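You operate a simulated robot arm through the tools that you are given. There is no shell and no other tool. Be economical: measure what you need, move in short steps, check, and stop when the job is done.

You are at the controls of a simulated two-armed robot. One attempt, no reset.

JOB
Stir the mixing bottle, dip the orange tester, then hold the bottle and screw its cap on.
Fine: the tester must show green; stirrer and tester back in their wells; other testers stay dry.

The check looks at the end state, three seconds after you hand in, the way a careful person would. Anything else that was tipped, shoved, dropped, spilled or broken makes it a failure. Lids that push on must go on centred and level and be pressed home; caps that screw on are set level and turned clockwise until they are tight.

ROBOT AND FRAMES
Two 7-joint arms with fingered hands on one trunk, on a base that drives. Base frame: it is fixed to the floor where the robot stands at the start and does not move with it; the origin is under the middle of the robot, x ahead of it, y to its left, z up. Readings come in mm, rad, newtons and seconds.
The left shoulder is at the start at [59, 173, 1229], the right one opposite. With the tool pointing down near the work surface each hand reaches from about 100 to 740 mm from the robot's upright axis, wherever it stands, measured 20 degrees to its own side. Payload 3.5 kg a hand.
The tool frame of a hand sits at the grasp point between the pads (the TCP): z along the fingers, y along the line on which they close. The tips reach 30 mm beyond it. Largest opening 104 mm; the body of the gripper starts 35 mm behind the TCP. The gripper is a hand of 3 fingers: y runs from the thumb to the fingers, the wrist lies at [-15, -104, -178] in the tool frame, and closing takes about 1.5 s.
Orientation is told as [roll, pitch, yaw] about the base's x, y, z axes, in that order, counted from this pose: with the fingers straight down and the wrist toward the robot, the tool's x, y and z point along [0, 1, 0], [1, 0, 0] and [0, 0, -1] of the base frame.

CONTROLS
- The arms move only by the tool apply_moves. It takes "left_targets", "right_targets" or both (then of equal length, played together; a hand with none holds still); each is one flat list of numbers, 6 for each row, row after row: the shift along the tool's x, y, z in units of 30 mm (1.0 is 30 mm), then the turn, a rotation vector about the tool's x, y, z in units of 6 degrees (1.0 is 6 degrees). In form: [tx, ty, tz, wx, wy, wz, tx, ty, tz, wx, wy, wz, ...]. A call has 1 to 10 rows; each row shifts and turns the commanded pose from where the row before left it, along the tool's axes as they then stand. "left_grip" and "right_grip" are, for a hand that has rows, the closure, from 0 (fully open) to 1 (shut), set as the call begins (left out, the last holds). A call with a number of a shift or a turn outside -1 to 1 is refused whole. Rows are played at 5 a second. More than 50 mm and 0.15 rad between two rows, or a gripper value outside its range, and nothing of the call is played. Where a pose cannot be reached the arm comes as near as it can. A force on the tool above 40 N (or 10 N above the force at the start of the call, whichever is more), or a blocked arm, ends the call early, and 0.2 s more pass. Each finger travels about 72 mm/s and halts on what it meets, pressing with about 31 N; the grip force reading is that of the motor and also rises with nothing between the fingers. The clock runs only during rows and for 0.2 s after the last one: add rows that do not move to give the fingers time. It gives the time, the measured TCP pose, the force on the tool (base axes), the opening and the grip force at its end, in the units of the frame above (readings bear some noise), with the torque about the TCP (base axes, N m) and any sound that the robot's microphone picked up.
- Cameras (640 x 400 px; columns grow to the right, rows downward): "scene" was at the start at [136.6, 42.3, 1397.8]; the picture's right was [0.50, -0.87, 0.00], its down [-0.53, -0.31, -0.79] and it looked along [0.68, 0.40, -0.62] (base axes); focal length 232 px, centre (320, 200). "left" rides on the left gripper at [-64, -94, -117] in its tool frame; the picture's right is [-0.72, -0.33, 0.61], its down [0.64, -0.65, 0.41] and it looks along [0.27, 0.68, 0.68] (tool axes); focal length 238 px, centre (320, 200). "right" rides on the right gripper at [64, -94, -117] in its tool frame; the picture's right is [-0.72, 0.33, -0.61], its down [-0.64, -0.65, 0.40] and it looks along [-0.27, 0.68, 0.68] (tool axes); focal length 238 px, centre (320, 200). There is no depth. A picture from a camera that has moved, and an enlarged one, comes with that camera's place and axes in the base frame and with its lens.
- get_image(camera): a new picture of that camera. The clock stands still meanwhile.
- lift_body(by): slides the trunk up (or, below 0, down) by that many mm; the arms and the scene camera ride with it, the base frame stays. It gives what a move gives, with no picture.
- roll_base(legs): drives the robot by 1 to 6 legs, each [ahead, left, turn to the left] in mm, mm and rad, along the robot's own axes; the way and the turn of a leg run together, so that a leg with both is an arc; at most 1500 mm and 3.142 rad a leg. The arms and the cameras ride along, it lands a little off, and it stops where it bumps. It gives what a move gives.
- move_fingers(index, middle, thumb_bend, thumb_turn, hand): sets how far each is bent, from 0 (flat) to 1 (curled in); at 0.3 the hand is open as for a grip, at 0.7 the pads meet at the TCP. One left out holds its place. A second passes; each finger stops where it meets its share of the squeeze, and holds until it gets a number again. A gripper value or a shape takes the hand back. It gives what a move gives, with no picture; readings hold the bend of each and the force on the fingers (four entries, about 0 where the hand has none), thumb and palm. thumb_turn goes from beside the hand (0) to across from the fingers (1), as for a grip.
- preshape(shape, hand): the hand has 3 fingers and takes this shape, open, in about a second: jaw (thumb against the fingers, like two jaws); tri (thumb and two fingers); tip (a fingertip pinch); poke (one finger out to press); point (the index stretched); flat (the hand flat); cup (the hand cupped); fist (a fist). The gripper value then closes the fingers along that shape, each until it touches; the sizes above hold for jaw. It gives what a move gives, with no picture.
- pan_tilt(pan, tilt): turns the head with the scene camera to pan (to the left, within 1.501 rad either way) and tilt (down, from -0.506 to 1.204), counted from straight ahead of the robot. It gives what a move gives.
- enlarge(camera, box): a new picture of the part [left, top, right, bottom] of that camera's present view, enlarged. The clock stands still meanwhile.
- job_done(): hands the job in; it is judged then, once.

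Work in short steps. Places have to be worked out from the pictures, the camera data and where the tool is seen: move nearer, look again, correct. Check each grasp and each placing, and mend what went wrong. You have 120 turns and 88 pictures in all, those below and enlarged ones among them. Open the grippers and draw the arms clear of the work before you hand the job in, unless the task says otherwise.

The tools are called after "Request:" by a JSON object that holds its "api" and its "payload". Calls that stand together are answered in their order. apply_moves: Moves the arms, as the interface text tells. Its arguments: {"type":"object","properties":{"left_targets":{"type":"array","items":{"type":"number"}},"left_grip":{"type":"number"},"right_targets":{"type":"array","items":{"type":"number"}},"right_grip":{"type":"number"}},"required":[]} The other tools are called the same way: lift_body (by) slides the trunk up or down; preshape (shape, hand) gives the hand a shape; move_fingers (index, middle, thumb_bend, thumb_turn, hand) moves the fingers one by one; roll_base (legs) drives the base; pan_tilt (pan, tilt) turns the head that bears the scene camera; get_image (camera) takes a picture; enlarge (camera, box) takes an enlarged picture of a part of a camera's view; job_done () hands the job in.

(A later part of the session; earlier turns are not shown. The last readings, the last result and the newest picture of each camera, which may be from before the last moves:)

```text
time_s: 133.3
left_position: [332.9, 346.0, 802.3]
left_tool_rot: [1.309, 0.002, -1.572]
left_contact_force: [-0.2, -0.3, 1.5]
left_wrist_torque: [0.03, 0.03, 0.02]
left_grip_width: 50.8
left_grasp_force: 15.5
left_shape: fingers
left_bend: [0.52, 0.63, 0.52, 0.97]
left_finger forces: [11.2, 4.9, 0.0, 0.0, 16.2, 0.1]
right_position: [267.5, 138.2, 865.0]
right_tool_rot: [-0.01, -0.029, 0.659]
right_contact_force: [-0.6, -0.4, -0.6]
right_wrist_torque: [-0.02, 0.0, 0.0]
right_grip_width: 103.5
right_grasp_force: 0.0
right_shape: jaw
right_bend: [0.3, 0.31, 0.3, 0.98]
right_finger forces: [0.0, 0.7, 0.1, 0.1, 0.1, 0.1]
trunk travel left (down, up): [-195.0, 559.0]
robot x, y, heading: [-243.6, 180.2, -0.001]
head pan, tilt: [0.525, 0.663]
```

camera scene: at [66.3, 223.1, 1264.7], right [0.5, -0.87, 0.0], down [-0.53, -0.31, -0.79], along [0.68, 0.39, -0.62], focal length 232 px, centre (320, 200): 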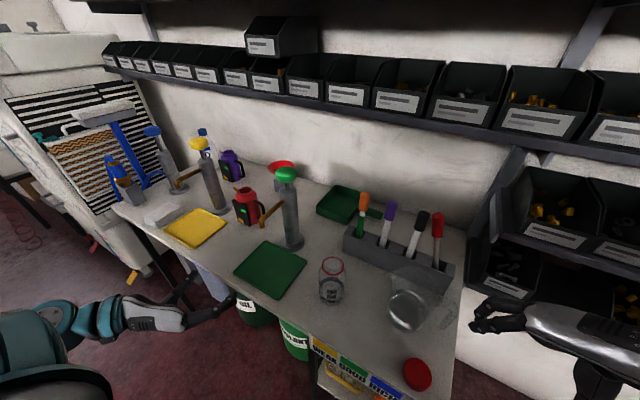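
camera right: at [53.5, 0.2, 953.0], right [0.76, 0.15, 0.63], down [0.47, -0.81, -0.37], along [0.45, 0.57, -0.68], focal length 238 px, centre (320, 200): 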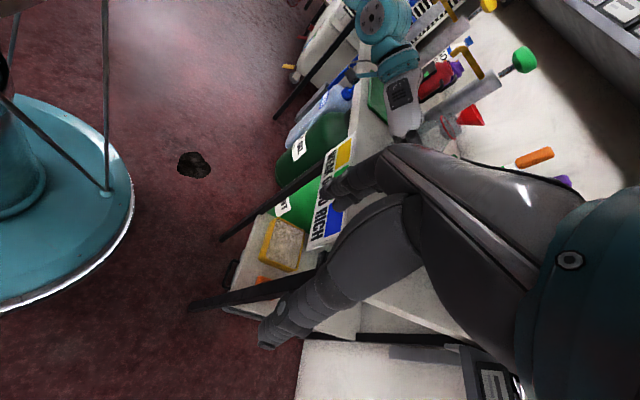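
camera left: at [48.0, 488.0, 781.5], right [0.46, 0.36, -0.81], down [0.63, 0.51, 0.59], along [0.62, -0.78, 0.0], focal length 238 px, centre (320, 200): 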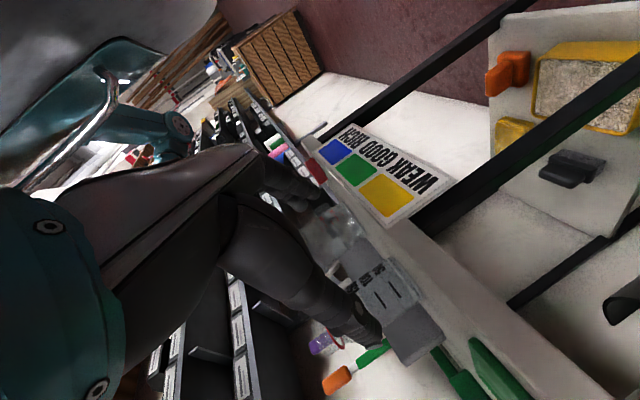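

The middle finger lightly touched the jug's rim. I back off at once, narrow the fingers and yaw further so they point away from the jug.

Request:
{"api": "apply_moves", "payload": {"right_targets": [0, -0.6, -0.2, 0, 0, 0, 0, 0, -0.8, 0, 0, 0, 0, 0, 0, 0, 0, 0]}}

Request:
{"api": "move_fingers", "payload": {"hand": "right", "index": 0.41, "middle": 0.41, "thumb_bend": 0.41}}

Request:
{"api": "apply_moves", "payload": {"right_targets": [0, 0, 0, 0, 0, -0.9, 0, 0, 0, 0, 0, -0.9, 0, 0, 0, 0, 0, -0.9, 0, 0, 0, 0, 0, -0.9, 0, 0, 0, 0, 0, -0.9, 0, 0, 0, 0, 0, -0.9, 0, 0, 0, 0, 0, 0]}}

Request:
{"api": "enlarge", "payload": {"camera": "scene", "box": [290, 180, 490, 340]}}

```text
time_s: 134.1
left_position: [332.7, 347.5, 801.9]
left_tool_rot: [1.309, 0.002, -1.573]
left_contact_force: [-0.6, -0.9, 1.3]
left_wrist_torque: [0.01, 0.0, 0.03]
left_grip_width: 51.0
left_grasp_force: 16.7
left_shape: fingers
left_bend: [0.52, 0.63, 0.52, 0.97]
left_finger forces: [11.2, 5.0, 0.0, 0.1, 16.2, 0.0]
right_position: [252.7, 125.0, 895.4]
right_tool_rot: [-0.011, -0.026, 0.659]
right_contact_force: [-0.8, -0.1, 0.3]
right_wrist_torque: [0.01, 0.04, 0.0]
right_grip_width: 103.6
right_grasp_force: 0.1
right_shape: jaw
right_bend: [0.3, 0.3, 0.3, 0.98]
right_finger forces: [0.1, 0.1, 0.0, 0.1, 0.1, 0.1]
trunk travel left (down, up): [-195.0, 559.0]
robot x, y, heading: [-244.6, 182.3, -0.005]
head pan, tilt: [0.525, 0.663]
```

```text
time_s: 135.1
left_position: [333.2, 347.5, 802.6]
left_tool_rot: [1.309, 0.002, -1.572]
left_contact_force: [-0.3, 0.4, 3.1]
left_wrist_torque: [0.04, 0.06, 0.05]
left_grip_width: 50.9
left_grasp_force: 16.1
left_shape: fingers
left_bend: [0.52, 0.63, 0.52, 0.97]
left_finger forces: [11.2, 5.0, 0.0, 0.1, 16.3, 0.0]
right_position: [252.2, 124.7, 895.3]
right_tool_rot: [-0.01, -0.026, 0.658]
right_contact_force: [-0.7, 0.7, -1.0]
right_wrist_torque: [-0.01, 0.03, 0.0]
right_grip_width: 76.1
right_grasp_force: 0.1
right_shape: fingers
right_bend: [0.41, 0.41, 0.41, 0.98]
right_finger forces: [0.0, 0.0, 0.0, 0.0, 0.0, 0.1]
trunk travel left (down, up): [-195.0, 559.0]
robot x, y, heading: [-243.4, 179.3, -0.003]
head pan, tilt: [0.525, 0.663]
```

```text
time_s: 136.7
left_position: [332.9, 347.5, 800.8]
left_tool_rot: [1.31, 0.001, -1.573]
left_contact_force: [-0.5, 0.8, 1.9]
left_wrist_torque: [-0.01, 0.0, 0.0]
left_grip_width: 51.1
left_grasp_force: 15.9
left_shape: fingers
left_bend: [0.52, 0.63, 0.52, 0.97]
left_finger forces: [11.1, 4.9, 0.0, 0.1, 16.4, 0.0]
right_position: [252.5, 127.3, 894.2]
right_tool_rot: [-0.021, -0.019, 1.128]
right_contact_force: [-0.5, 0.6, 0.4]
right_wrist_torque: [-0.01, 0.0, 0.01]
right_grip_width: 76.1
right_grasp_force: 0.1
right_shape: fingers
right_bend: [0.41, 0.41, 0.41, 0.98]
right_finger forces: [0.0, 0.0, 0.0, 0.0, 0.0, 0.0]
right hand out of reach, approached as far as the arm can: row 6
trunk travel left (down, up): [-195.0, 559.0]
robot x, y, heading: [-241.8, 186.7, -0.003]
head pan, tilt: [0.525, 0.663]
```

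```text
2.50 times, centred on (390, 260) of scene
camera zoom: at [-53.5, 222.7, 1264.6], right [0.5, -0.87, 0.0], down [-0.53, -0.31, -0.79], along [0.68, 0.39, -0.62], focal length 579 px, centre (145, 50)
```

zoom: 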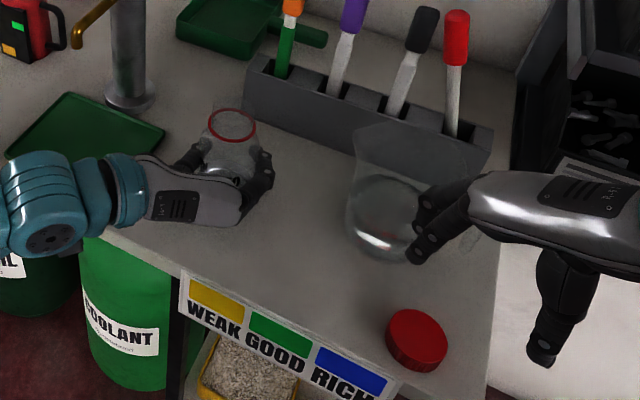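

Jug is upright and undisturbed; the cap is at (266, 138). I level the hand, centre over the cap and lower to z≈786.

Request:
{"api": "apply_moves", "payload": {"right_targets": [-0.254, 0.515, 0, 0.18, 0.2, 0, 0, 0, 0.9, 0, 0, 0, 0, 0, 0.9, 0, 0, 0, 0, 0, 0.9, 0, 0, 0, 0, 0, 0, 0, 0, 0]}}

```text
time_s: 137.9
left_position: [332.1, 346.6, 802.0]
left_tool_rot: [1.31, 0.001, -1.572]
left_contact_force: [-0.3, -0.3, 1.9]
left_wrist_torque: [0.03, 0.02, 0.01]
left_grip_width: 51.0
left_grasp_force: 16.1
left_shape: fingers
left_bend: [0.52, 0.63, 0.52, 0.97]
left_finger forces: [11.2, 5.2, 0.0, 0.1, 16.3, 0.0]
right_position: [264.0, 139.4, 812.5]
right_tool_rot: [-0.001, -0.002, 1.13]
right_contact_force: [-1.0, 0.7, -0.1]
right_wrist_torque: [-0.02, 0.04, 0.01]
right_grip_width: 75.9
right_grasp_force: 0.0
right_shape: fingers
right_bend: [0.41, 0.41, 0.41, 0.98]
right_finger forces: [0.0, 0.0, 0.0, 0.0, 0.0, 0.0]
trunk travel left (down, up): [-195.0, 559.0]
robot x, y, heading: [-243.0, 183.0, -0.007]
head pan, tilt: [0.525, 0.663]
```

Level and centred. Down the last 26 mm, then close on the cap.

Request:
{"api": "apply_moves", "payload": {"right_targets": [-0.03, 0, 0.45, 0, 0, 0, 0, 0, 0.42, 0, 0, 0, 0, 0, 0, 0, 0, 0]}}

Request:
{"api": "move_fingers", "payload": {"hand": "right", "index": 0.5, "middle": 0.5, "thumb_bend": 0.5}}

Request:
{"api": "move_fingers", "payload": {"hand": "right", "index": 0.6, "middle": 0.6, "thumb_bend": 0.6}}

```text
time_s: 138.7
left_position: [333.3, 345.7, 801.5]
left_tool_rot: [1.309, 0.001, -1.574]
left_contact_force: [-0.9, 0.3, 0.9]
left_wrist_torque: [0.0, 0.01, 0.01]
left_grip_width: 51.1
left_grasp_force: 16.3
left_shape: fingers
left_bend: [0.52, 0.63, 0.52, 0.97]
left_finger forces: [11.2, 5.1, 0.0, 0.1, 16.2, 0.0]
right_position: [266.6, 136.5, 786.0]
right_tool_rot: [0.0, 0.001, 1.128]
right_contact_force: [0.0, -0.5, -0.4]
right_wrist_torque: [0.01, 0.02, -0.02]
right_grip_width: 76.0
right_grasp_force: 0.0
right_shape: fingers
right_bend: [0.41, 0.41, 0.41, 0.98]
right_finger forces: [0.1, 0.0, 0.0, 0.0, 0.0, 0.1]
trunk travel left (down, up): [-195.0, 559.0]
robot x, y, heading: [-249.4, 179.0, 0.001]
head pan, tilt: [0.525, 0.663]
```

```text
time_s: 139.7
left_position: [333.4, 346.6, 802.2]
left_tool_rot: [1.31, 0.002, -1.573]
left_contact_force: [0.9, -0.6, 1.7]
left_wrist_torque: [0.07, 0.06, -0.02]
left_grip_width: 50.8
left_grasp_force: 16.1
left_shape: fingers
left_bend: [0.52, 0.63, 0.52, 0.97]
left_finger forces: [11.2, 5.0, 0.1, 0.0, 16.2, 0.0]
right_position: [266.6, 136.8, 787.3]
right_tool_rot: [-0.001, 0.0, 1.127]
right_contact_force: [0.4, -0.3, 0.2]
right_wrist_torque: [0.01, 0.0, 0.01]
right_grip_width: 52.7
right_grasp_force: 0.1
right_shape: fingers
right_bend: [0.5, 0.5, 0.5, 0.98]
right_finger forces: [0.0, 0.0, 0.0, 0.0, 0.0, 0.0]
trunk travel left (down, up): [-195.0, 559.0]
robot x, y, heading: [-247.3, 179.4, -0.006]
head pan, tilt: [0.525, 0.663]
```

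```text
time_s: 140.7
left_position: [333.2, 346.4, 801.5]
left_tool_rot: [1.31, 0.002, -1.573]
left_contact_force: [0.2, 0.6, 0.9]
left_wrist_torque: [0.0, 0.04, 0.02]
left_grip_width: 51.0
left_grasp_force: 16.2
left_shape: fingers
left_bend: [0.52, 0.63, 0.52, 0.97]
left_finger forces: [11.3, 5.1, 0.0, 0.0, 16.2, 0.0]
right_position: [266.6, 136.3, 786.6]
right_tool_rot: [0.0, 0.0, 1.13]
right_contact_force: [-0.3, -0.3, -0.8]
right_wrist_torque: [-0.01, -0.01, -0.04]
right_grip_width: 43.5
right_grasp_force: 7.5
right_shape: fingers
right_bend: [0.55, 0.56, 0.53, 0.97]
right_finger forces: [4.0, 3.8, 0.0, 0.1, 7.5, 0.1]
trunk travel left (down, up): [-195.0, 559.0]
robot x, y, heading: [-246.6, 183.9, -0.002]
head pan, tilt: [0.525, 0.663]
```

All digits share the cap evenly. I squeeze harder and lift it.

Request:
{"api": "move_fingers", "payload": {"hand": "right", "index": 0.68, "middle": 0.68, "thumb_bend": 0.66}}

Request:
{"api": "apply_moves", "payload": {"right_targets": [0, 0, -1, 0, 0, 0, 0, 0, -1, 0, 0, 0, 0, 0, -1, 0, 0, 0, 0, 0, -1, 0, 0, 0, 0, 0, -1, 0, 0, 0, 0, 0, 0, 0, 0, 0]}}

Request:
{"api": "enlarge", "payload": {"camera": "scene", "box": [290, 160, 450, 320]}}

```text
time_s: 141.7
left_position: [332.7, 347.0, 802.4]
left_tool_rot: [1.308, 0.001, -1.572]
left_contact_force: [-0.5, -0.4, 1.2]
left_wrist_torque: [0.0, 0.03, -0.01]
left_grip_width: 51.0
left_grasp_force: 16.5
left_shape: fingers
left_bend: [0.52, 0.63, 0.52, 0.97]
left_finger forces: [11.4, 5.0, 0.0, 0.0, 16.2, 0.0]
right_position: [266.9, 137.6, 786.9]
right_tool_rot: [0.0, 0.001, 1.13]
right_contact_force: [-0.3, -0.3, 0.0]
right_wrist_torque: [-0.02, -0.04, 0.02]
right_grip_width: 43.1
right_grasp_force: 14.9
right_shape: fingers
right_bend: [0.58, 0.61, 0.52, 0.96]
right_finger forces: [7.6, 7.4, 0.0, 0.0, 14.6, 0.1]
trunk travel left (down, up): [-195.0, 559.0]
robot x, y, heading: [-248.0, 180.5, -0.002]
head pan, tilt: [0.525, 0.663]
```

```text
time_s: 143.1
left_position: [332.9, 346.5, 803.3]
left_tool_rot: [1.308, 0.002, -1.573]
left_contact_force: [-0.1, 0.3, 1.7]
left_wrist_torque: [0.03, 0.03, 0.01]
left_grip_width: 50.8
left_grasp_force: 16.2
left_shape: fingers
left_bend: [0.52, 0.63, 0.52, 0.97]
left_finger forces: [11.1, 5.2, 0.0, 0.0, 16.3, 0.0]
right_position: [264.3, 137.9, 935.6]
right_tool_rot: [0.0, -0.001, 1.127]
right_contact_force: [0.1, -0.3, 0.1]
right_wrist_torque: [-0.03, 0.02, 0.0]
right_grip_width: 42.8
right_grasp_force: 14.4
right_shape: fingers
right_bend: [0.58, 0.61, 0.52, 0.96]
right_finger forces: [7.6, 7.2, 0.0, 0.0, 14.6, 0.0]
trunk travel left (down, up): [-195.0, 559.0]
robot x, y, heading: [-244.4, 182.6, -0.005]
head pan, tilt: [0.525, 0.663]
```

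```text
2.50 times, centred on (370, 240) of scene
camera zoom: at [-53.6, 222.8, 1264.6], right [0.5, -0.87, 0.0], down [-0.53, -0.31, -0.79], along [0.68, 0.39, -0.62], focal length 579 px, centre (195, 100)
```

zoom: 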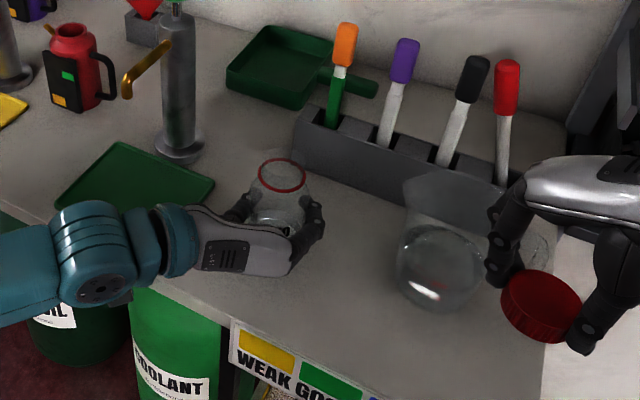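

The cap is held and lifted. I carry it over the bottle neck (≈335, 347) with ~25 mm clearance.

Request:
{"api": "apply_moves", "payload": {"right_targets": [0.11, 0.918, 0, 0, 0, 0, 0.11, 0.918, 0, 0, 0, 0, 0.11, 0.918, 0, 0, 0, 0, 0.11, 0.918, 0, 0, 0, 0, 0.11, 0.918, 0, 0, 0, 0, 0.11, 0.918, 0, 0, 0, 0, 0.11, 0.918, 0, 0, 0, 0, 0.11, 0.918, 0, 0, 0, 0, 0, 0, 0, 0, 0, 0]}}

Request:
{"api": "enlarge", "payload": {"camera": "scene", "box": [295, 180, 395, 280]}}

```text
time_s: 145.1
left_position: [333.5, 346.5, 801.5]
left_tool_rot: [1.308, 0.002, -1.573]
left_contact_force: [0.0, 0.9, 2.5]
left_wrist_torque: [0.0, 0.05, 0.0]
left_grip_width: 50.9
left_grasp_force: 16.9
left_shape: fingers
left_bend: [0.52, 0.63, 0.52, 0.97]
left_finger forces: [11.2, 5.2, 0.0, 0.0, 16.3, 0.0]
right_position: [304.6, 250.3, 938.3]
right_tool_rot: [-0.001, -0.004, 1.128]
right_contact_force: [0.7, 0.3, -0.5]
right_wrist_torque: [-0.03, 0.01, -0.04]
right_grip_width: 42.9
right_grasp_force: 14.6
right_shape: fingers
right_bend: [0.58, 0.61, 0.52, 0.96]
right_finger forces: [7.6, 7.2, 0.0, 0.0, 14.7, 0.0]
right hand out of reach, approached as far as the arm can: row 5, 6, 7, 8
trunk travel left (down, up): [-195.0, 559.0]
robot x, y, heading: [-243.3, 180.8, 0.001]
head pan, tilt: [0.525, 0.663]
```

```text
4.00 times, centred on (345, 230) of scene
camera zoom: at [-53.5, 222.7, 1264.6], right [0.5, -0.87, 0.0], down [-0.53, -0.31, -0.79], along [0.68, 0.39, -0.62], focal length 926 px, centre (220, 80)
```

zoom: 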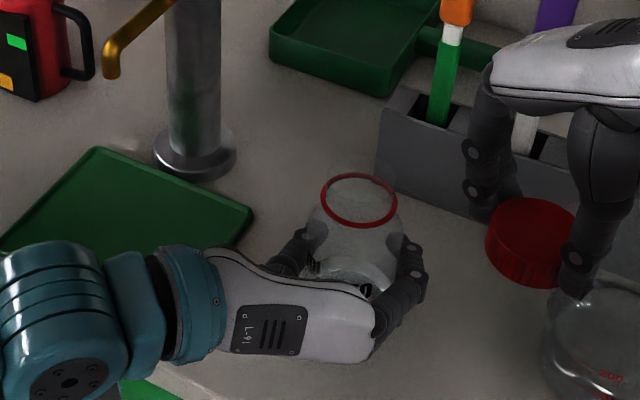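

The arm stalled at (305, 250): probably the wrist yaw. I turn the yaw back by ~22° and see whether it frees up (cap is clear of everything here).

Request:
{"api": "apply_moves", "payload": {"right_targets": [0, 0, 0, 0, 0, 0.9, 0, 0, 0, 0, 0, 0.9, 0, 0, 0, 0, 0, 0.9, 0, 0, 0, 0, 0, 0.9, 0, 0, 0, 0, 0, 0]}}

```text
time_s: 146.3
left_position: [332.9, 347.0, 802.4]
left_tool_rot: [1.309, 0.003, -1.572]
left_contact_force: [0.5, 0.2, 1.8]
left_wrist_torque: [0.01, 0.03, -0.01]
left_grip_width: 50.8
left_grasp_force: 16.1
left_shape: fingers
left_bend: [0.52, 0.63, 0.52, 0.97]
left_finger forces: [11.2, 5.2, 0.1, 0.1, 16.2, 0.0]
right_position: [304.8, 249.1, 938.6]
right_tool_rot: [-0.001, -0.001, 0.751]
right_contact_force: [-0.4, 0.5, -0.1]
right_wrist_torque: [-0.02, -0.02, 0.0]
right_grip_width: 42.8
right_grasp_force: 15.1
right_shape: fingers
right_bend: [0.58, 0.61, 0.52, 0.96]
right_finger forces: [7.5, 7.2, 0.0, 0.0, 14.8, 0.0]
trunk travel left (down, up): [-195.0, 559.0]
robot x, y, heading: [-244.5, 183.0, -0.005]
head pan, tilt: [0.525, 0.663]
```

It freed up. I continue toward the neck with yaw 0.75.

Request:
{"api": "apply_moves", "payload": {"right_targets": [0.4325, 0.745, 0, 0, 0, 0, 0.4325, 0.745, 0, 0, 0, 0, 0.4325, 0.745, 0, 0, 0, 0, 0.4325, 0.745, 0, 0, 0, 0, 0, 0, 0, 0, 0, 0]}}

```text
time_s: 147.5
left_position: [332.8, 347.1, 801.6]
left_tool_rot: [1.308, 0.001, -1.573]
left_contact_force: [-0.9, -0.9, 1.5]
left_wrist_torque: [-0.01, 0.03, -0.04]
left_grip_width: 51.2
left_grasp_force: 16.3
left_shape: fingers
left_bend: [0.52, 0.63, 0.52, 0.97]
left_finger forces: [11.4, 5.2, 0.0, 0.1, 16.1, 0.0]
right_position: [334.6, 347.1, 937.5]
right_tool_rot: [0.001, 0.0, 0.752]
right_contact_force: [0.3, -0.3, -0.3]
right_wrist_torque: [0.03, -0.01, 0.01]
right_grip_width: 42.7
right_grasp_force: 14.9
right_shape: fingers
right_bend: [0.58, 0.61, 0.52, 0.96]
right_finger forces: [7.6, 7.1, 0.1, 0.0, 14.5, 0.0]
trunk travel left (down, up): [-195.0, 559.0]
robot x, y, heading: [-248.2, 181.7, -0.003]
head pan, tilt: [0.525, 0.663]
```

Over the neck. I lower 14 mm and take one close picture to check centring.

Request:
{"api": "apply_moves", "payload": {"right_targets": [0, 0, 0.47, 0, 0, 0, 0, 0, 0, 0, 0, 0]}}

Request:
{"api": "enlarge", "payload": {"camera": "scene", "box": [320, 190, 390, 250]}}

```text
time_s: 148.1
left_position: [332.5, 346.7, 801.0]
left_tool_rot: [1.309, 0.002, -1.572]
left_contact_force: [0.6, -0.4, 1.6]
left_wrist_torque: [0.05, 0.04, -0.01]
left_grip_width: 50.9
left_grasp_force: 16.0
left_shape: fingers
left_bend: [0.52, 0.63, 0.52, 0.97]
left_finger forces: [11.2, 5.2, 0.1, 0.0, 16.4, 0.0]
right_position: [333.9, 348.4, 924.4]
right_tool_rot: [-0.001, -0.001, 0.753]
right_contact_force: [-0.1, 0.0, 0.4]
right_wrist_torque: [0.04, 0.01, 0.03]
right_grip_width: 42.7
right_grasp_force: 14.8
right_shape: fingers
right_bend: [0.58, 0.61, 0.52, 0.96]
right_finger forces: [7.6, 7.1, 0.1, 0.0, 14.6, 0.0]
trunk travel left (down, up): [-195.0, 559.0]
robot x, y, heading: [-244.0, 182.9, 0.002]
head pan, tilt: [0.525, 0.663]
```

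```text
6.67 times, centred on (355, 220) of scene
camera zoom: at [-53.5, 222.7, 1264.6], right [0.5, -0.87, 0.0], down [-0.53, -0.31, -0.79], along [0.68, 0.39, -0.62], focal length 1543 px, centre (87, 67)
```

zoom: 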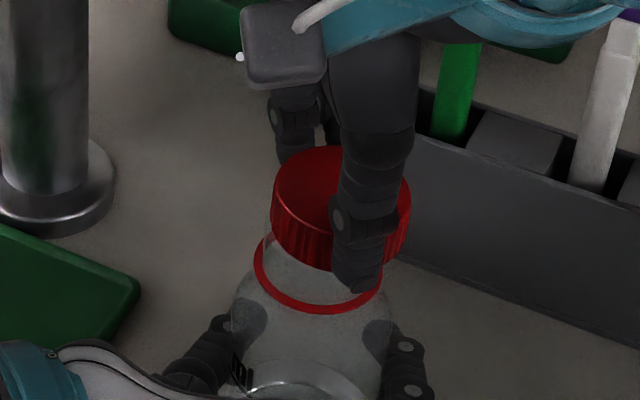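

The cap sits ~4.6 mm to the right of the neck axis. I correct by (−2, +4) mm and lower gently, watching the force.

Request:
{"api": "apply_moves", "payload": {"right_targets": [0.147, 0.037, 0, 0, 0, 0, 0, 0, 0.1, 0, 0, 0, 0, 0, 0.1, 0, 0, 0, 0, 0, 0.1, 0, 0, 0, 0, 0, 0.1, 0, 0, 0, 0, 0, 0, 0, 0, 0]}}

```text
time_s: 149.5
left_position: [333.0, 347.2, 801.8]
left_tool_rot: [1.31, 0.001, -1.572]
left_contact_force: [5.0, -0.6, -0.7]
left_wrist_torque: [0.01, 0.04, -0.05]
left_grip_width: 50.8
left_grasp_force: 16.6
left_shape: fingers
left_bend: [0.52, 0.63, 0.52, 0.97]
left_finger forces: [11.4, 5.6, 0.0, 0.1, 15.7, 0.0]
right_position: [330.3, 350.6, 917.0]
right_tool_rot: [0.001, -0.006, 0.752]
right_contact_force: [-1.2, 1.1, 17.6]
right_wrist_torque: [0.04, -0.07, -0.02]
right_grip_width: 42.7
right_grasp_force: 16.7
right_shape: fingers
right_bend: [0.59, 0.61, 0.52, 0.95]
right_finger forces: [8.3, 8.6, 0.1, 0.0, 15.7, 0.1]
trunk travel left (down, up): [-195.0, 559.0]
robot x, y, heading: [-245.8, 182.4, -0.007]
head pan, tilt: [0.525, 0.663]
```

Contact at TCP z≈917 with 17 N and almost no side torque: the cap sits on the neck. I begin turning clockwise 60°.

Request:
{"api": "apply_moves", "payload": {"right_targets": [0, 0, 0, 0, 0, 1, 0, 0, 0, 0, 0, 1, 0, 0, 0, 0, 0, 1, 0, 0, 0, 0, 0, 1, 0, 0, 0, 0, 0, 1, 0, 0, 0, 0, 0, 1, 0, 0, 0, 0, 0, 1, 0, 0, 0, 0, 0, 1, 0, 0, 0, 0, 0, 1, 0, 0, 0, 0, 0, 1]}}

```text
time_s: 151.7
left_position: [334.2, 346.7, 802.2]
left_tool_rot: [1.31, 0.001, -1.574]
left_contact_force: [4.4, -8.2, 1.8]
left_wrist_torque: [0.34, 0.11, -0.08]
left_grip_width: 50.8
left_grasp_force: 18.4
left_shape: fingers
left_bend: [0.51, 0.62, 0.52, 0.99]
left_finger forces: [13.6, 8.7, 0.0, 0.0, 13.3, 0.0]
right_position: [336.4, 325.9, 902.7]
right_tool_rot: [0.002, 0.001, -0.297]
right_contact_force: [-3.3, 6.7, 5.4]
right_wrist_torque: [0.27, 0.09, 0.15]
right_grip_width: 44.1
right_grasp_force: 14.2
right_shape: fingers
right_bend: [0.59, 0.65, 0.52, 0.96]
right_finger forces: [8.5, 3.2, 0.0, 0.0, 16.7, 0.0]
right hand out of reach, approached as far as the arm can: row 9
trunk travel left (down, up): [-195.0, 559.0]
robot x, y, heading: [-241.6, 177.1, -0.002]
head pan, tilt: [0.525, 0.663]
```

The arm slipped sideways at its limit (now at y=326). I must see what happened to the cap.

Request:
{"api": "enlarge", "payload": {"camera": "scene", "box": [310, 180, 400, 260]}}

```text
5.00 times, centred on (355, 220) of scene
camera zoom: at [-53.8, 222.5, 1264.6], right [0.5, -0.87, 0.0], down [-0.53, -0.31, -0.79], along [0.68, 0.39, -0.62], focal length 1157 px, centre (145, 100)
```

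zoom: 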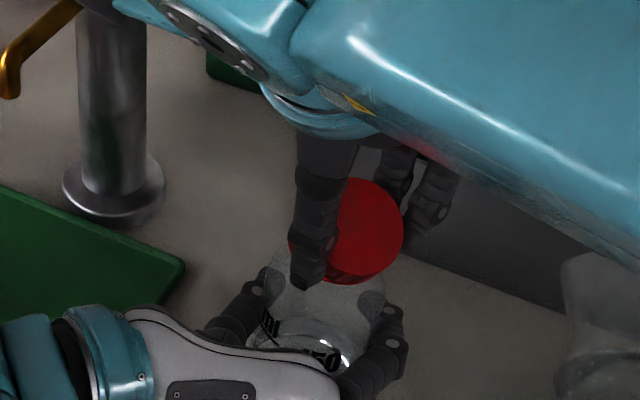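

The cap slid off the neck toward −y and is tilted, but still in the fingers; the bottle is still held upright. I lift the right hand away and turn the yaw back.

Request:
{"api": "apply_moves", "payload": {"right_targets": [0, 0, -0.5, 0, 0, 0, 0, 0, -0.8, 0, 0, 0, 0, 0, -0.8, 0, 0, 0, 0, 0, 0, 0, 0, -1, 0, 0, 0, 0, 0, -1, 0, 0, 0, 0, 0, -1, 0, 0, 0, 0, 0, -1, 0, 0, 0, 0, 0, -1, 0, 0, 0, 0, 0, -1, 0, 0, 0, 0, 0, 0]}}

```text
time_s: 153.9
left_position: [332.8, 347.5, 801.6]
left_tool_rot: [1.308, 0.001, -1.571]
left_contact_force: [-0.3, 1.7, 1.6]
left_wrist_torque: [-0.06, 0.0, 0.02]
left_grip_width: 50.8
left_grasp_force: 16.5
left_shape: fingers
left_bend: [0.52, 0.64, 0.52, 0.97]
left_finger forces: [11.4, 5.3, 0.0, 0.1, 16.5, 0.0]
right_position: [337.1, 324.7, 966.8]
right_tool_rot: [0.001, 0.001, 0.333]
right_contact_force: [-0.4, -0.3, -0.1]
right_wrist_torque: [0.01, -0.01, 0.03]
right_grip_width: 43.9
right_grasp_force: 14.9
right_shape: fingers
right_bend: [0.58, 0.64, 0.53, 0.96]
right_finger forces: [9.7, 5.5, 0.0, 0.1, 13.8, 0.1]
trunk travel left (down, up): [-195.0, 559.0]
robot x, y, heading: [-245.7, 184.1, -0.003]
head pan, tilt: [0.525, 0.663]
```

The cap is still in hand. I'll re-level it by setting it flat on the table where it lay, and regrasp. Moving there high first.

Request:
{"api": "apply_moves", "payload": {"right_targets": [-0.855, -0.707, 0, 0, 0, 0, -0.855, -0.707, 0, 0, 0, 0, -0.855, -0.707, 0, 0, 0, 0, -0.855, -0.707, 0, 0, 0, 0, -0.855, -0.707, 0, 0, 0, 0, -0.855, -0.707, 0, 0, 0, 0, 0, 0, 0, 0, 0, 0]}}

Request:
{"api": "apply_moves", "payload": {"right_targets": [0, 0, 0, 0, 0, -1, 0, 0, 0, 0, 0, -1, 0, 0, 0, 0, 0, -1, 0, 0, 0, 0, 0, -1, 0, 0, 0, 0, 0, -1, 0, 0, 0, 0, 0, -1, 0, 0, 0, 0, 0, -1, 0, 0, 0, 0, 0, 0]}}

```text
time_s: 155.5
left_position: [333.0, 347.8, 803.3]
left_tool_rot: [1.31, 0.004, -1.571]
left_contact_force: [-1.0, 0.3, 1.6]
left_wrist_torque: [-0.08, 0.02, 0.01]
left_grip_width: 50.5
left_grasp_force: 16.3
left_shape: fingers
left_bend: [0.52, 0.64, 0.52, 0.97]
left_finger forces: [11.5, 5.2, 0.0, 0.0, 16.1, 0.0]
right_position: [266.4, 140.1, 962.5]
right_tool_rot: [-0.001, -0.001, 0.334]
right_contact_force: [0.6, 0.6, 0.4]
right_wrist_torque: [-0.02, -0.05, 0.01]
right_grip_width: 44.0
right_grasp_force: 14.4
right_shape: fingers
right_bend: [0.58, 0.64, 0.53, 0.96]
right_finger forces: [9.7, 5.5, 0.0, 0.0, 13.8, 0.0]
trunk travel left (down, up): [-195.0, 559.0]
robot x, y, heading: [-245.4, 185.1, -0.002]
head pan, tilt: [0.525, 0.663]
```

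```text
time_s: 157.3
left_position: [332.0, 347.5, 802.5]
left_tool_rot: [1.31, 0.002, -1.575]
left_contact_force: [0.0, 0.4, 1.1]
left_wrist_torque: [-0.05, -0.03, 0.03]
left_grip_width: 50.9
left_grasp_force: 16.0
left_shape: fingers
left_bend: [0.52, 0.64, 0.52, 0.97]
left_finger forces: [11.5, 5.2, 0.0, 0.1, 16.2, 0.0]
right_position: [267.9, 141.6, 963.7]
right_tool_rot: [-0.001, 0.0, 1.066]
right_contact_force: [0.4, 0.3, 0.1]
right_wrist_torque: [0.01, 0.03, -0.02]
right_grip_width: 44.2
right_grasp_force: 14.1
right_shape: fingers
right_bend: [0.58, 0.64, 0.53, 0.96]
right_finger forces: [9.7, 5.4, 0.1, 0.0, 13.7, 0.1]
trunk travel left (down, up): [-195.0, 559.0]
robot x, y, heading: [-246.6, 179.6, -0.0]
head pan, tilt: [0.525, 0.663]
```

In place. I lower to z≈805 and then feel for the table.

Request:
{"api": "apply_moves", "payload": {"right_targets": [0, 0, 0.88, 0, 0, 0, 0, 0, 0.88, 0, 0, 0, 0, 0, 0.88, 0, 0, 0, 0, 0, 0.88, 0, 0, 0, 0, 0, 0.88, 0, 0, 0, 0, 0, 0.88, 0, 0, 0, 0, 0, 0, 0, 0, 0]}}

Request:
{"api": "apply_moves", "payload": {"right_targets": [0, 0, 0.13, 0, 0, 0, 0, 0, 0.13, 0, 0, 0, 0, 0, 0, 0, 0, 0]}}

```text
time_s: 158.9
left_position: [333.2, 345.7, 802.5]
left_tool_rot: [1.308, 0.002, -1.573]
left_contact_force: [-0.5, 0.5, 1.0]
left_wrist_torque: [-0.05, 0.03, 0.0]
left_grip_width: 50.8
left_grasp_force: 16.0
left_shape: fingers
left_bend: [0.52, 0.64, 0.52, 0.97]
left_finger forces: [11.5, 5.2, 0.0, 0.0, 16.0, 0.0]
right_position: [266.0, 140.7, 805.3]
right_tool_rot: [0.0, -0.002, 1.066]
right_contact_force: [-1.0, -0.1, -0.6]
right_wrist_torque: [-0.02, 0.02, 0.0]
right_grip_width: 43.7
right_grasp_force: 14.4
right_shape: fingers
right_bend: [0.58, 0.64, 0.53, 0.96]
right_finger forces: [9.7, 5.4, 0.1, 0.0, 13.8, 0.0]
trunk travel left (down, up): [-195.0, 559.0]
robot x, y, heading: [-246.1, 178.0, -0.004]
head pan, tilt: [0.525, 0.663]
```

```text
time_s: 159.7
left_position: [333.5, 346.4, 802.4]
left_tool_rot: [1.309, 0.003, -1.573]
left_contact_force: [-0.5, 0.0, 0.9]
left_wrist_torque: [-0.07, 0.01, -0.02]
left_grip_width: 50.6
left_grasp_force: 16.9
left_shape: fingers
left_bend: [0.52, 0.64, 0.52, 0.97]
left_finger forces: [11.5, 5.2, 0.1, 0.0, 16.0, 0.0]
right_position: [265.7, 141.5, 799.1]
right_tool_rot: [-0.001, 0.0, 1.067]
right_contact_force: [-0.5, 0.5, 0.0]
right_wrist_torque: [0.01, -0.03, 0.0]
right_grip_width: 44.3
right_grasp_force: 14.2
right_shape: fingers
right_bend: [0.58, 0.64, 0.53, 0.96]
right_finger forces: [9.6, 5.5, 0.0, 0.0, 13.7, 0.0]
trunk travel left (down, up): [-195.0, 559.0]
robot x, y, heading: [-247.1, 178.1, -0.002]
head pan, tilt: [0.525, 0.663]
```

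No contact yet; I continue in 4 mm steps to z≈787.

Request:
{"api": "apply_moves", "payload": {"right_targets": [0, 0, 0.13, 0, 0, 0, 0, 0, 0.13, 0, 0, 0, 0, 0, 0.13, 0, 0, 0, 0, 0, 0, 0, 0, 0]}}

```text
time_s: 160.7
left_position: [332.5, 347.1, 802.3]
left_tool_rot: [1.308, 0.001, -1.573]
left_contact_force: [0.8, -0.6, 0.3]
left_wrist_torque: [-0.08, -0.02, 0.02]
left_grip_width: 51.0
left_grasp_force: 15.9
left_shape: fingers
left_bend: [0.52, 0.64, 0.52, 0.97]
left_finger forces: [11.6, 5.3, 0.0, 0.0, 15.6, 0.0]
right_position: [266.1, 142.9, 788.5]
right_tool_rot: [0.0, -0.004, 1.068]
right_contact_force: [-3.0, 0.8, 6.6]
right_wrist_torque: [-0.08, 0.04, -0.1]
right_grip_width: 44.1
right_grasp_force: 15.0
right_shape: fingers
right_bend: [0.58, 0.64, 0.53, 0.95]
right_finger forces: [9.7, 5.6, 0.0, 0.0, 14.1, 0.0]
trunk travel left (down, up): [-195.0, 559.0]
robot x, y, heading: [-248.0, 179.5, -0.002]
head pan, tilt: [0.525, 0.663]
```

It touches at z≈789: the cap is nearly level. I release it to settle flat and regrasp evenly at z≈787.

Request:
{"api": "move_fingers", "payload": {"hand": "right", "index": 0.43, "middle": 0.43, "thumb_bend": 0.43}}

Request:
{"api": "apply_moves", "payload": {"right_targets": [0, 0, 0.03, 0, 0, 0, 0, 0, 0, 0, 0, 0]}}

Request:
{"api": "move_fingers", "payload": {"hand": "right", "index": 0.53, "middle": 0.53, "thumb_bend": 0.53}}

Request:
{"api": "move_fingers", "payload": {"hand": "right", "index": 0.6, "middle": 0.6, "thumb_bend": 0.6}}

```text
time_s: 161.7
left_position: [332.4, 347.7, 802.3]
left_tool_rot: [1.309, 0.0, -1.572]
left_contact_force: [0.3, 0.1, 1.1]
left_wrist_torque: [0.0, 0.03, 0.04]
left_grip_width: 50.8
left_grasp_force: 16.6
left_shape: fingers
left_bend: [0.52, 0.64, 0.52, 0.97]
left_finger forces: [11.6, 5.3, 0.0, 0.1, 15.9, 0.0]
right_position: [266.7, 142.1, 787.0]
right_tool_rot: [-0.001, 0.0, 1.068]
right_contact_force: [0.3, -0.6, 0.0]
right_wrist_torque: [-0.01, -0.02, -0.02]
right_grip_width: 69.9
right_grasp_force: 0.1
right_shape: fingers
right_bend: [0.43, 0.43, 0.43, 0.97]
right_finger forces: [0.0, 0.0, 0.0, 0.1, 0.0, 0.0]
trunk travel left (down, up): [-195.0, 559.0]
robot x, y, heading: [-243.7, 178.8, -0.011]
head pan, tilt: [0.525, 0.663]
```

```text
time_s: 162.3
left_position: [333.1, 346.7, 801.5]
left_tool_rot: [1.308, 0.004, -1.572]
left_contact_force: [0.6, 1.1, 0.6]
left_wrist_torque: [-0.05, 0.04, -0.02]
left_grip_width: 50.9
left_grasp_force: 16.7
left_shape: fingers
left_bend: [0.52, 0.64, 0.52, 0.97]
left_finger forces: [11.6, 5.4, 0.0, 0.0, 15.8, 0.0]
right_position: [267.3, 140.5, 786.4]
right_tool_rot: [-0.001, 0.0, 1.064]
right_contact_force: [0.2, -0.2, 0.8]
right_wrist_torque: [0.0, 0.01, 0.01]
right_grip_width: 69.8
right_grasp_force: 0.1
right_shape: fingers
right_bend: [0.43, 0.43, 0.43, 0.97]
right_finger forces: [0.0, 0.0, 0.0, 0.0, 0.1, 0.1]
trunk travel left (down, up): [-195.0, 559.0]
robot x, y, heading: [-245.1, 180.3, -0.005]
head pan, tilt: [0.525, 0.663]
```

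```text
time_s: 163.3
left_position: [333.6, 348.3, 802.7]
left_tool_rot: [1.31, 0.001, -1.572]
left_contact_force: [0.8, -0.7, 1.5]
left_wrist_torque: [-0.07, -0.02, -0.05]
left_grip_width: 50.6
left_grasp_force: 16.7
left_shape: fingers
left_bend: [0.52, 0.64, 0.52, 0.97]
left_finger forces: [11.5, 5.4, 0.1, 0.1, 15.9, 0.0]
right_position: [267.9, 140.3, 786.3]
right_tool_rot: [0.001, 0.0, 1.067]
right_contact_force: [0.0, -0.4, -0.2]
right_wrist_torque: [-0.01, 0.01, 0.03]
right_grip_width: 46.8
right_grasp_force: 1.2
right_shape: fingers
right_bend: [0.52, 0.53, 0.52, 0.97]
right_finger forces: [0.6, 0.0, 0.1, 0.0, 0.6, 0.0]
trunk travel left (down, up): [-195.0, 559.0]
robot x, y, heading: [-242.8, 178.2, -0.002]
head pan, tilt: [0.525, 0.663]
```

```text
time_s: 164.3
left_position: [332.4, 346.7, 801.2]
left_tool_rot: [1.308, 0.0, -1.571]
left_contact_force: [0.0, -0.5, 1.9]
left_wrist_torque: [-0.02, 0.01, 0.02]
left_grip_width: 50.8
left_grasp_force: 16.2
left_shape: fingers
left_bend: [0.52, 0.64, 0.52, 0.97]
left_finger forces: [11.6, 5.4, 0.0, 0.0, 15.9, 0.0]
right_position: [266.7, 140.3, 785.7]
right_tool_rot: [-0.001, 0.0, 1.066]
right_contact_force: [-0.6, -1.0, 0.6]
right_wrist_torque: [0.04, 0.02, 0.03]
right_grip_width: 43.9
right_grasp_force: 5.7
right_shape: fingers
right_bend: [0.53, 0.59, 0.54, 0.97]
right_finger forces: [4.9, 0.9, 0.0, 0.1, 5.9, 0.0]
trunk travel left (down, up): [-195.0, 559.0]
robot x, y, heading: [-245.7, 182.0, -0.005]
head pan, tilt: [0.525, 0.663]
```

The cap is off to the index side. I reopen, shift 4 mm that way (+x tool), and regrasp.

Request:
{"api": "move_fingers", "payload": {"hand": "right", "index": 0.45, "middle": 0.45, "thumb_bend": 0.45}}

Request:
{"api": "apply_moves", "payload": {"right_targets": [0.14, 0, 0, 0, 0, 0, 0, 0, 0, 0, 0, 0]}}

Request:
{"api": "move_fingers", "payload": {"hand": "right", "index": 0.6, "middle": 0.6, "thumb_bend": 0.6}}

```text
time_s: 165.3
left_position: [333.9, 346.9, 801.7]
left_tool_rot: [1.309, 0.003, -1.573]
left_contact_force: [1.5, -0.4, 1.5]
left_wrist_torque: [-0.06, 0.0, 0.03]
left_grip_width: 50.9
left_grasp_force: 16.0
left_shape: fingers
left_bend: [0.52, 0.64, 0.52, 0.97]
left_finger forces: [11.6, 5.5, 0.0, 0.0, 15.9, 0.1]
right_position: [266.7, 139.5, 786.8]
right_tool_rot: [0.0, 0.0, 1.065]
right_contact_force: [-0.3, 0.1, 1.1]
right_wrist_torque: [0.01, -0.01, 0.0]
right_grip_width: 64.7
right_grasp_force: 0.1
right_shape: fingers
right_bend: [0.45, 0.45, 0.45, 0.97]
right_finger forces: [0.1, 0.0, 0.0, 0.0, 0.0, 0.0]
trunk travel left (down, up): [-195.0, 559.0]
robot x, y, heading: [-245.6, 178.2, -0.007]
head pan, tilt: [0.525, 0.663]
```

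```text
time_s: 165.9
left_position: [332.7, 346.7, 802.4]
left_tool_rot: [1.309, 0.004, -1.573]
left_contact_force: [0.4, 0.1, 1.7]
left_wrist_torque: [-0.04, 0.02, -0.03]
left_grip_width: 50.8
left_grasp_force: 15.9
left_shape: fingers
left_bend: [0.52, 0.64, 0.52, 0.97]
left_finger forces: [11.6, 5.4, 0.0, 0.0, 15.9, 0.1]
right_position: [262.3, 142.0, 786.8]
right_tool_rot: [0.0, -0.001, 1.066]
right_contact_force: [-0.3, -0.9, -0.6]
right_wrist_torque: [0.0, -0.01, -0.01]
right_grip_width: 64.1
right_grasp_force: 0.1
right_shape: fingers
right_bend: [0.45, 0.45, 0.45, 0.97]
right_finger forces: [0.0, 0.0, 0.1, 0.1, 0.0, 0.1]
trunk travel left (down, up): [-195.0, 559.0]
robot x, y, heading: [-244.8, 180.1, -0.008]
head pan, tilt: [0.525, 0.663]
```

```text
time_s: 166.9
left_position: [333.1, 347.7, 801.0]
left_tool_rot: [1.309, 0.002, -1.572]
left_contact_force: [0.3, 0.8, 0.9]
left_wrist_torque: [-0.04, 0.04, -0.01]
left_grip_width: 50.6
left_grasp_force: 16.8
left_shape: fingers
left_bend: [0.52, 0.64, 0.52, 0.97]
left_finger forces: [11.6, 5.4, 0.1, 0.0, 15.9, 0.0]
right_position: [263.1, 143.4, 787.3]
right_tool_rot: [0.0, 0.0, 1.067]
right_contact_force: [-0.7, -0.3, -0.9]
right_wrist_torque: [0.0, -0.02, 0.0]
right_grip_width: 43.5
right_grasp_force: 6.9
right_shape: fingers
right_bend: [0.54, 0.58, 0.53, 0.97]
right_finger forces: [4.4, 2.2, 0.0, 0.1, 6.7, 0.1]
trunk travel left (down, up): [-195.0, 559.0]
robot x, y, heading: [-245.1, 180.8, -0.004]
head pan, tilt: [0.525, 0.663]
```

Better (4.4 / 2.2). One more 3 mm shift the same way for an even grasp.

Request:
{"api": "move_fingers", "payload": {"hand": "right", "index": 0.45, "middle": 0.45, "thumb_bend": 0.45}}

Request:
{"api": "apply_moves", "payload": {"right_targets": [0.1, 0, 0, 0, 0, 0, 0, 0, 0, 0, 0, 0]}}

Request:
{"api": "move_fingers", "payload": {"hand": "right", "index": 0.6, "middle": 0.6, "thumb_bend": 0.6}}

Request:
{"api": "move_fingers", "payload": {"hand": "right", "index": 0.68, "middle": 0.68, "thumb_bend": 0.66}}

```text
time_s: 167.9
left_position: [333.8, 347.2, 803.0]
left_tool_rot: [1.309, 0.002, -1.573]
left_contact_force: [0.6, 0.2, 2.2]
left_wrist_torque: [-0.03, 0.01, 0.02]
left_grip_width: 50.5
left_grasp_force: 17.0
left_shape: fingers
left_bend: [0.52, 0.64, 0.52, 0.97]
left_finger forces: [11.5, 5.4, 0.1, 0.0, 15.9, 0.1]
right_position: [262.3, 142.4, 787.2]
right_tool_rot: [0.001, 0.0, 1.065]
right_contact_force: [-0.4, 0.5, 0.1]
right_wrist_torque: [-0.02, 0.01, 0.01]
right_grip_width: 64.8
right_grasp_force: 0.1
right_shape: fingers
right_bend: [0.45, 0.45, 0.45, 0.97]
right_finger forces: [0.1, 0.1, 0.0, 0.0, 0.0, 0.0]
trunk travel left (down, up): [-195.0, 559.0]
robot x, y, heading: [-248.8, 181.6, -0.001]
head pan, tilt: [0.525, 0.663]
```

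```text
time_s: 168.5
left_position: [332.7, 346.8, 802.1]
left_tool_rot: [1.31, 0.002, -1.573]
left_contact_force: [1.1, -0.2, 1.5]
left_wrist_torque: [-0.04, 0.04, 0.03]
left_grip_width: 50.9
left_grasp_force: 16.1
left_shape: fingers
left_bend: [0.52, 0.64, 0.52, 0.97]
left_finger forces: [11.6, 5.3, 0.0, 0.0, 15.9, 0.0]
right_position: [260.0, 143.7, 788.4]
right_tool_rot: [0.0, 0.002, 1.067]
right_contact_force: [-0.1, 0.6, -0.3]
right_wrist_torque: [0.02, -0.02, -0.01]
right_grip_width: 64.5
right_grasp_force: 0.1
right_shape: fingers
right_bend: [0.45, 0.45, 0.45, 0.97]
right_finger forces: [0.0, 0.1, 0.1, 0.1, 0.0, 0.0]
trunk travel left (down, up): [-195.0, 559.0]
robot x, y, heading: [-244.3, 182.3, -0.003]
head pan, tilt: [0.525, 0.663]
```

```text
time_s: 169.5
left_position: [333.6, 346.8, 802.6]
left_tool_rot: [1.308, 0.002, -1.571]
left_contact_force: [0.2, 0.6, 2.1]
left_wrist_torque: [0.0, 0.01, 0.02]
left_grip_width: 50.9
left_grasp_force: 16.6
left_shape: fingers
left_bend: [0.52, 0.64, 0.52, 0.97]
left_finger forces: [11.6, 5.4, 0.0, 0.1, 15.9, 0.0]
right_position: [258.6, 143.4, 787.5]
right_tool_rot: [-0.001, 0.001, 1.067]
right_contact_force: [0.1, 0.7, 0.2]
right_wrist_torque: [0.02, -0.02, 0.0]
right_grip_width: 43.7
right_grasp_force: 7.7
right_shape: fingers
right_bend: [0.55, 0.57, 0.53, 0.97]
right_finger forces: [4.1, 3.1, 0.0, 0.0, 7.3, 0.0]
trunk travel left (down, up): [-195.0, 559.0]
robot x, y, heading: [-244.7, 182.1, -0.005]
head pan, tilt: [0.525, 0.663]
```

```text
time_s: 170.5
left_position: [331.9, 346.9, 801.5]
left_tool_rot: [1.31, 0.003, -1.573]
left_contact_force: [0.2, 0.0, 1.6]
left_wrist_torque: [-0.03, 0.01, 0.01]
left_grip_width: 51.0
left_grasp_force: 17.2
left_shape: fingers
left_bend: [0.52, 0.64, 0.52, 0.97]
left_finger forces: [11.6, 5.4, 0.0, 0.1, 15.9, 0.0]
right_position: [258.9, 144.6, 787.3]
right_tool_rot: [0.0, 0.0, 1.066]
right_contact_force: [-0.3, 0.8, -0.2]
right_wrist_torque: [0.0, -0.01, 0.0]
right_grip_width: 42.8
right_grasp_force: 13.7
right_shape: fingers
right_bend: [0.58, 0.61, 0.52, 0.96]
right_finger forces: [7.6, 6.2, 0.0, 0.1, 14.1, 0.0]
trunk travel left (down, up): [-195.0, 559.0]
robot x, y, heading: [-247.3, 181.4, -0.005]
head pan, tilt: [0.525, 0.663]
```

Grasp is now even, like the first. I lift, turn to yaw 0.78 and carry it over the neck again.

Request:
{"api": "apply_moves", "payload": {"right_targets": [0, 0, -1, 0, 0, 0, 0, 0, -1, 0, 0, 0, 0, 0, -1, 0, 0, 0, 0, 0, -1, 0, 0, 0, 0, 0, -1, 0, 0, 0, 0, 0, 0, 0, 0, 0.9, 0, 0, 0, 0, 0, 0.9, 0, 0, 0, 0, 0, 0.9, 0, 0, 0, 0, 0, 0]}}

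Request:
{"api": "apply_moves", "payload": {"right_targets": [0.397, 0.8225, 0, 0, 0, 0, 0.397, 0.8225, 0, 0, 0, 0, 0.397, 0.8225, 0, 0, 0, 0, 0.397, 0.8225, 0, 0, 0, 0, 0.397, 0.8225, 0, 0, 0, 0, 0.397, 0.8225, 0, 0, 0, 0, 0.397, 0.8225, 0, 0, 0, 0, 0.397, 0.8225, 0, 0, 0, 0, 0, 0, 0, 0, 0, 0]}}

```text
time_s: 172.5
left_position: [332.5, 346.5, 802.1]
left_tool_rot: [1.309, 0.003, -1.574]
left_contact_force: [0.3, -0.1, 1.2]
left_wrist_torque: [0.02, 0.01, -0.02]
left_grip_width: 50.9
left_grasp_force: 16.7
left_shape: fingers
left_bend: [0.52, 0.64, 0.52, 0.97]
left_finger forces: [11.6, 5.4, 0.1, 0.1, 15.9, 0.1]
right_position: [261.8, 144.9, 936.8]
right_tool_rot: [0.001, -0.003, 0.782]
right_contact_force: [0.2, -0.7, -0.4]
right_wrist_torque: [0.0, -0.04, 0.01]
right_grip_width: 42.8
right_grasp_force: 14.2
right_shape: fingers
right_bend: [0.58, 0.62, 0.52, 0.96]
right_finger forces: [7.7, 6.3, 0.0, 0.0, 13.9, 0.1]
trunk travel left (down, up): [-195.0, 559.0]
robot x, y, heading: [-247.8, 183.3, 0.001]
head pan, tilt: [0.525, 0.663]
```

```text
time_s: 174.5
left_position: [333.3, 346.3, 801.2]
left_tool_rot: [1.309, 0.003, -1.574]
left_contact_force: [-0.1, 0.6, 1.0]
left_wrist_torque: [-0.01, -0.03, 0.0]
left_grip_width: 50.9
left_grasp_force: 16.5
left_shape: fingers
left_bend: [0.52, 0.64, 0.52, 0.97]
left_finger forces: [11.7, 5.3, 0.0, 0.0, 15.7, 0.0]
right_position: [331.9, 349.0, 937.8]
right_tool_rot: [0.001, -0.001, 0.784]
right_contact_force: [0.0, -0.1, 0.1]
right_wrist_torque: [0.02, -0.03, 0.01]
right_grip_width: 42.7
right_grasp_force: 13.7
right_shape: fingers
right_bend: [0.58, 0.62, 0.52, 0.96]
right_finger forces: [7.6, 6.3, 0.0, 0.0, 13.8, 0.0]
trunk travel left (down, up): [-195.0, 559.0]
robot x, y, heading: [-248.1, 182.0, -0.004]
head pan, tilt: [0.525, 0.663]
```

I fine-tune by ~1.5 mm and lower toward contact in small steps.

Request:
{"api": "apply_moves", "payload": {"right_targets": [0.035, 0.035, 0.3, 0, 0, 0, 0, 0, 0.25, 0, 0, 0, 0, 0, 0.07, 0, 0, 0, 0, 0, 0.05, 0, 0, 0, 0, 0, 0, 0, 0, 0]}}

```text
time_s: 175.7
left_position: [333.1, 346.4, 802.5]
left_tool_rot: [1.31, 0.001, -1.572]
left_contact_force: [0.8, -0.4, 1.8]
left_wrist_torque: [-0.05, 0.0, -0.01]
left_grip_width: 50.7
left_grasp_force: 16.3
left_shape: fingers
left_bend: [0.52, 0.64, 0.52, 0.97]
left_finger forces: [11.4, 5.3, 0.0, 0.0, 16.1, 0.0]
right_position: [333.6, 351.9, 917.6]
right_tool_rot: [0.0, -0.003, 0.782]
right_contact_force: [0.8, 0.4, 0.8]
right_wrist_torque: [-0.01, 0.0, -0.01]
right_grip_width: 42.6
right_grasp_force: 14.2
right_shape: fingers
right_bend: [0.58, 0.62, 0.52, 0.96]
right_finger forces: [7.6, 6.4, 0.0, 0.0, 13.8, 0.1]
trunk travel left (down, up): [-195.0, 559.0]
robot x, y, heading: [-243.4, 184.9, -0.003]
head pan, tilt: [0.525, 0.663]
```

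No contact yet at 917.6; continue in 1.5 mm steps.

Request:
{"api": "apply_moves", "payload": {"right_targets": [0, 0, 0.05, 0, 0, 0, 0, 0, 0.05, 0, 0, 0, 0, 0, 0, 0, 0, 0]}}

Request:
{"api": "apply_moves", "payload": {"right_targets": [0, 0, 0.05, 0, 0, 0, 0, 0, 0.05, 0, 0, 0, 0, 0, 0, 0, 0, 0]}}

```text
time_s: 176.5
left_position: [331.7, 347.2, 802.4]
left_tool_rot: [1.309, 0.002, -1.571]
left_contact_force: [1.8, -0.5, 0.4]
left_wrist_torque: [-0.04, -0.01, 0.02]
left_grip_width: 50.9
left_grasp_force: 16.8
left_shape: fingers
left_bend: [0.52, 0.64, 0.52, 0.97]
left_finger forces: [11.4, 5.5, 0.1, 0.0, 15.9, 0.1]
right_position: [334.5, 352.5, 915.9]
right_tool_rot: [0.0, -0.002, 0.782]
right_contact_force: [0.0, -0.1, 9.0]
right_wrist_torque: [0.06, -0.08, -0.02]
right_grip_width: 42.5
right_grasp_force: 14.8
right_shape: fingers
right_bend: [0.58, 0.62, 0.52, 0.96]
right_finger forces: [8.0, 7.3, 0.0, 0.0, 14.4, 0.1]
trunk travel left (down, up): [-195.0, 559.0]
robot x, y, heading: [-245.7, 185.5, -0.001]
head pan, tilt: [0.525, 0.663]
```

```text
time_s: 177.3
left_position: [333.4, 348.1, 802.6]
left_tool_rot: [1.308, 0.001, -1.571]
left_contact_force: [5.2, -1.1, -3.4]
left_wrist_torque: [-0.01, 0.04, -0.02]
left_grip_width: 50.8
left_grasp_force: 17.0
left_shape: fingers
left_bend: [0.52, 0.64, 0.52, 0.96]
left_finger forces: [11.6, 6.1, 0.0, 0.0, 15.3, 0.1]
right_position: [333.3, 352.2, 913.3]
right_tool_rot: [0.0, -0.006, 0.783]
right_contact_force: [-0.2, 1.7, 23.2]
right_wrist_torque: [0.16, -0.15, -0.03]
right_grip_width: 43.1
right_grasp_force: 16.8
right_shape: fingers
right_bend: [0.59, 0.62, 0.52, 0.95]
right_finger forces: [9.8, 9.0, 0.0, 0.1, 15.0, 0.1]
trunk travel left (down, up): [-195.0, 559.0]
robot x, y, heading: [-247.3, 178.3, -0.006]
head pan, tilt: [0.525, 0.663]
```

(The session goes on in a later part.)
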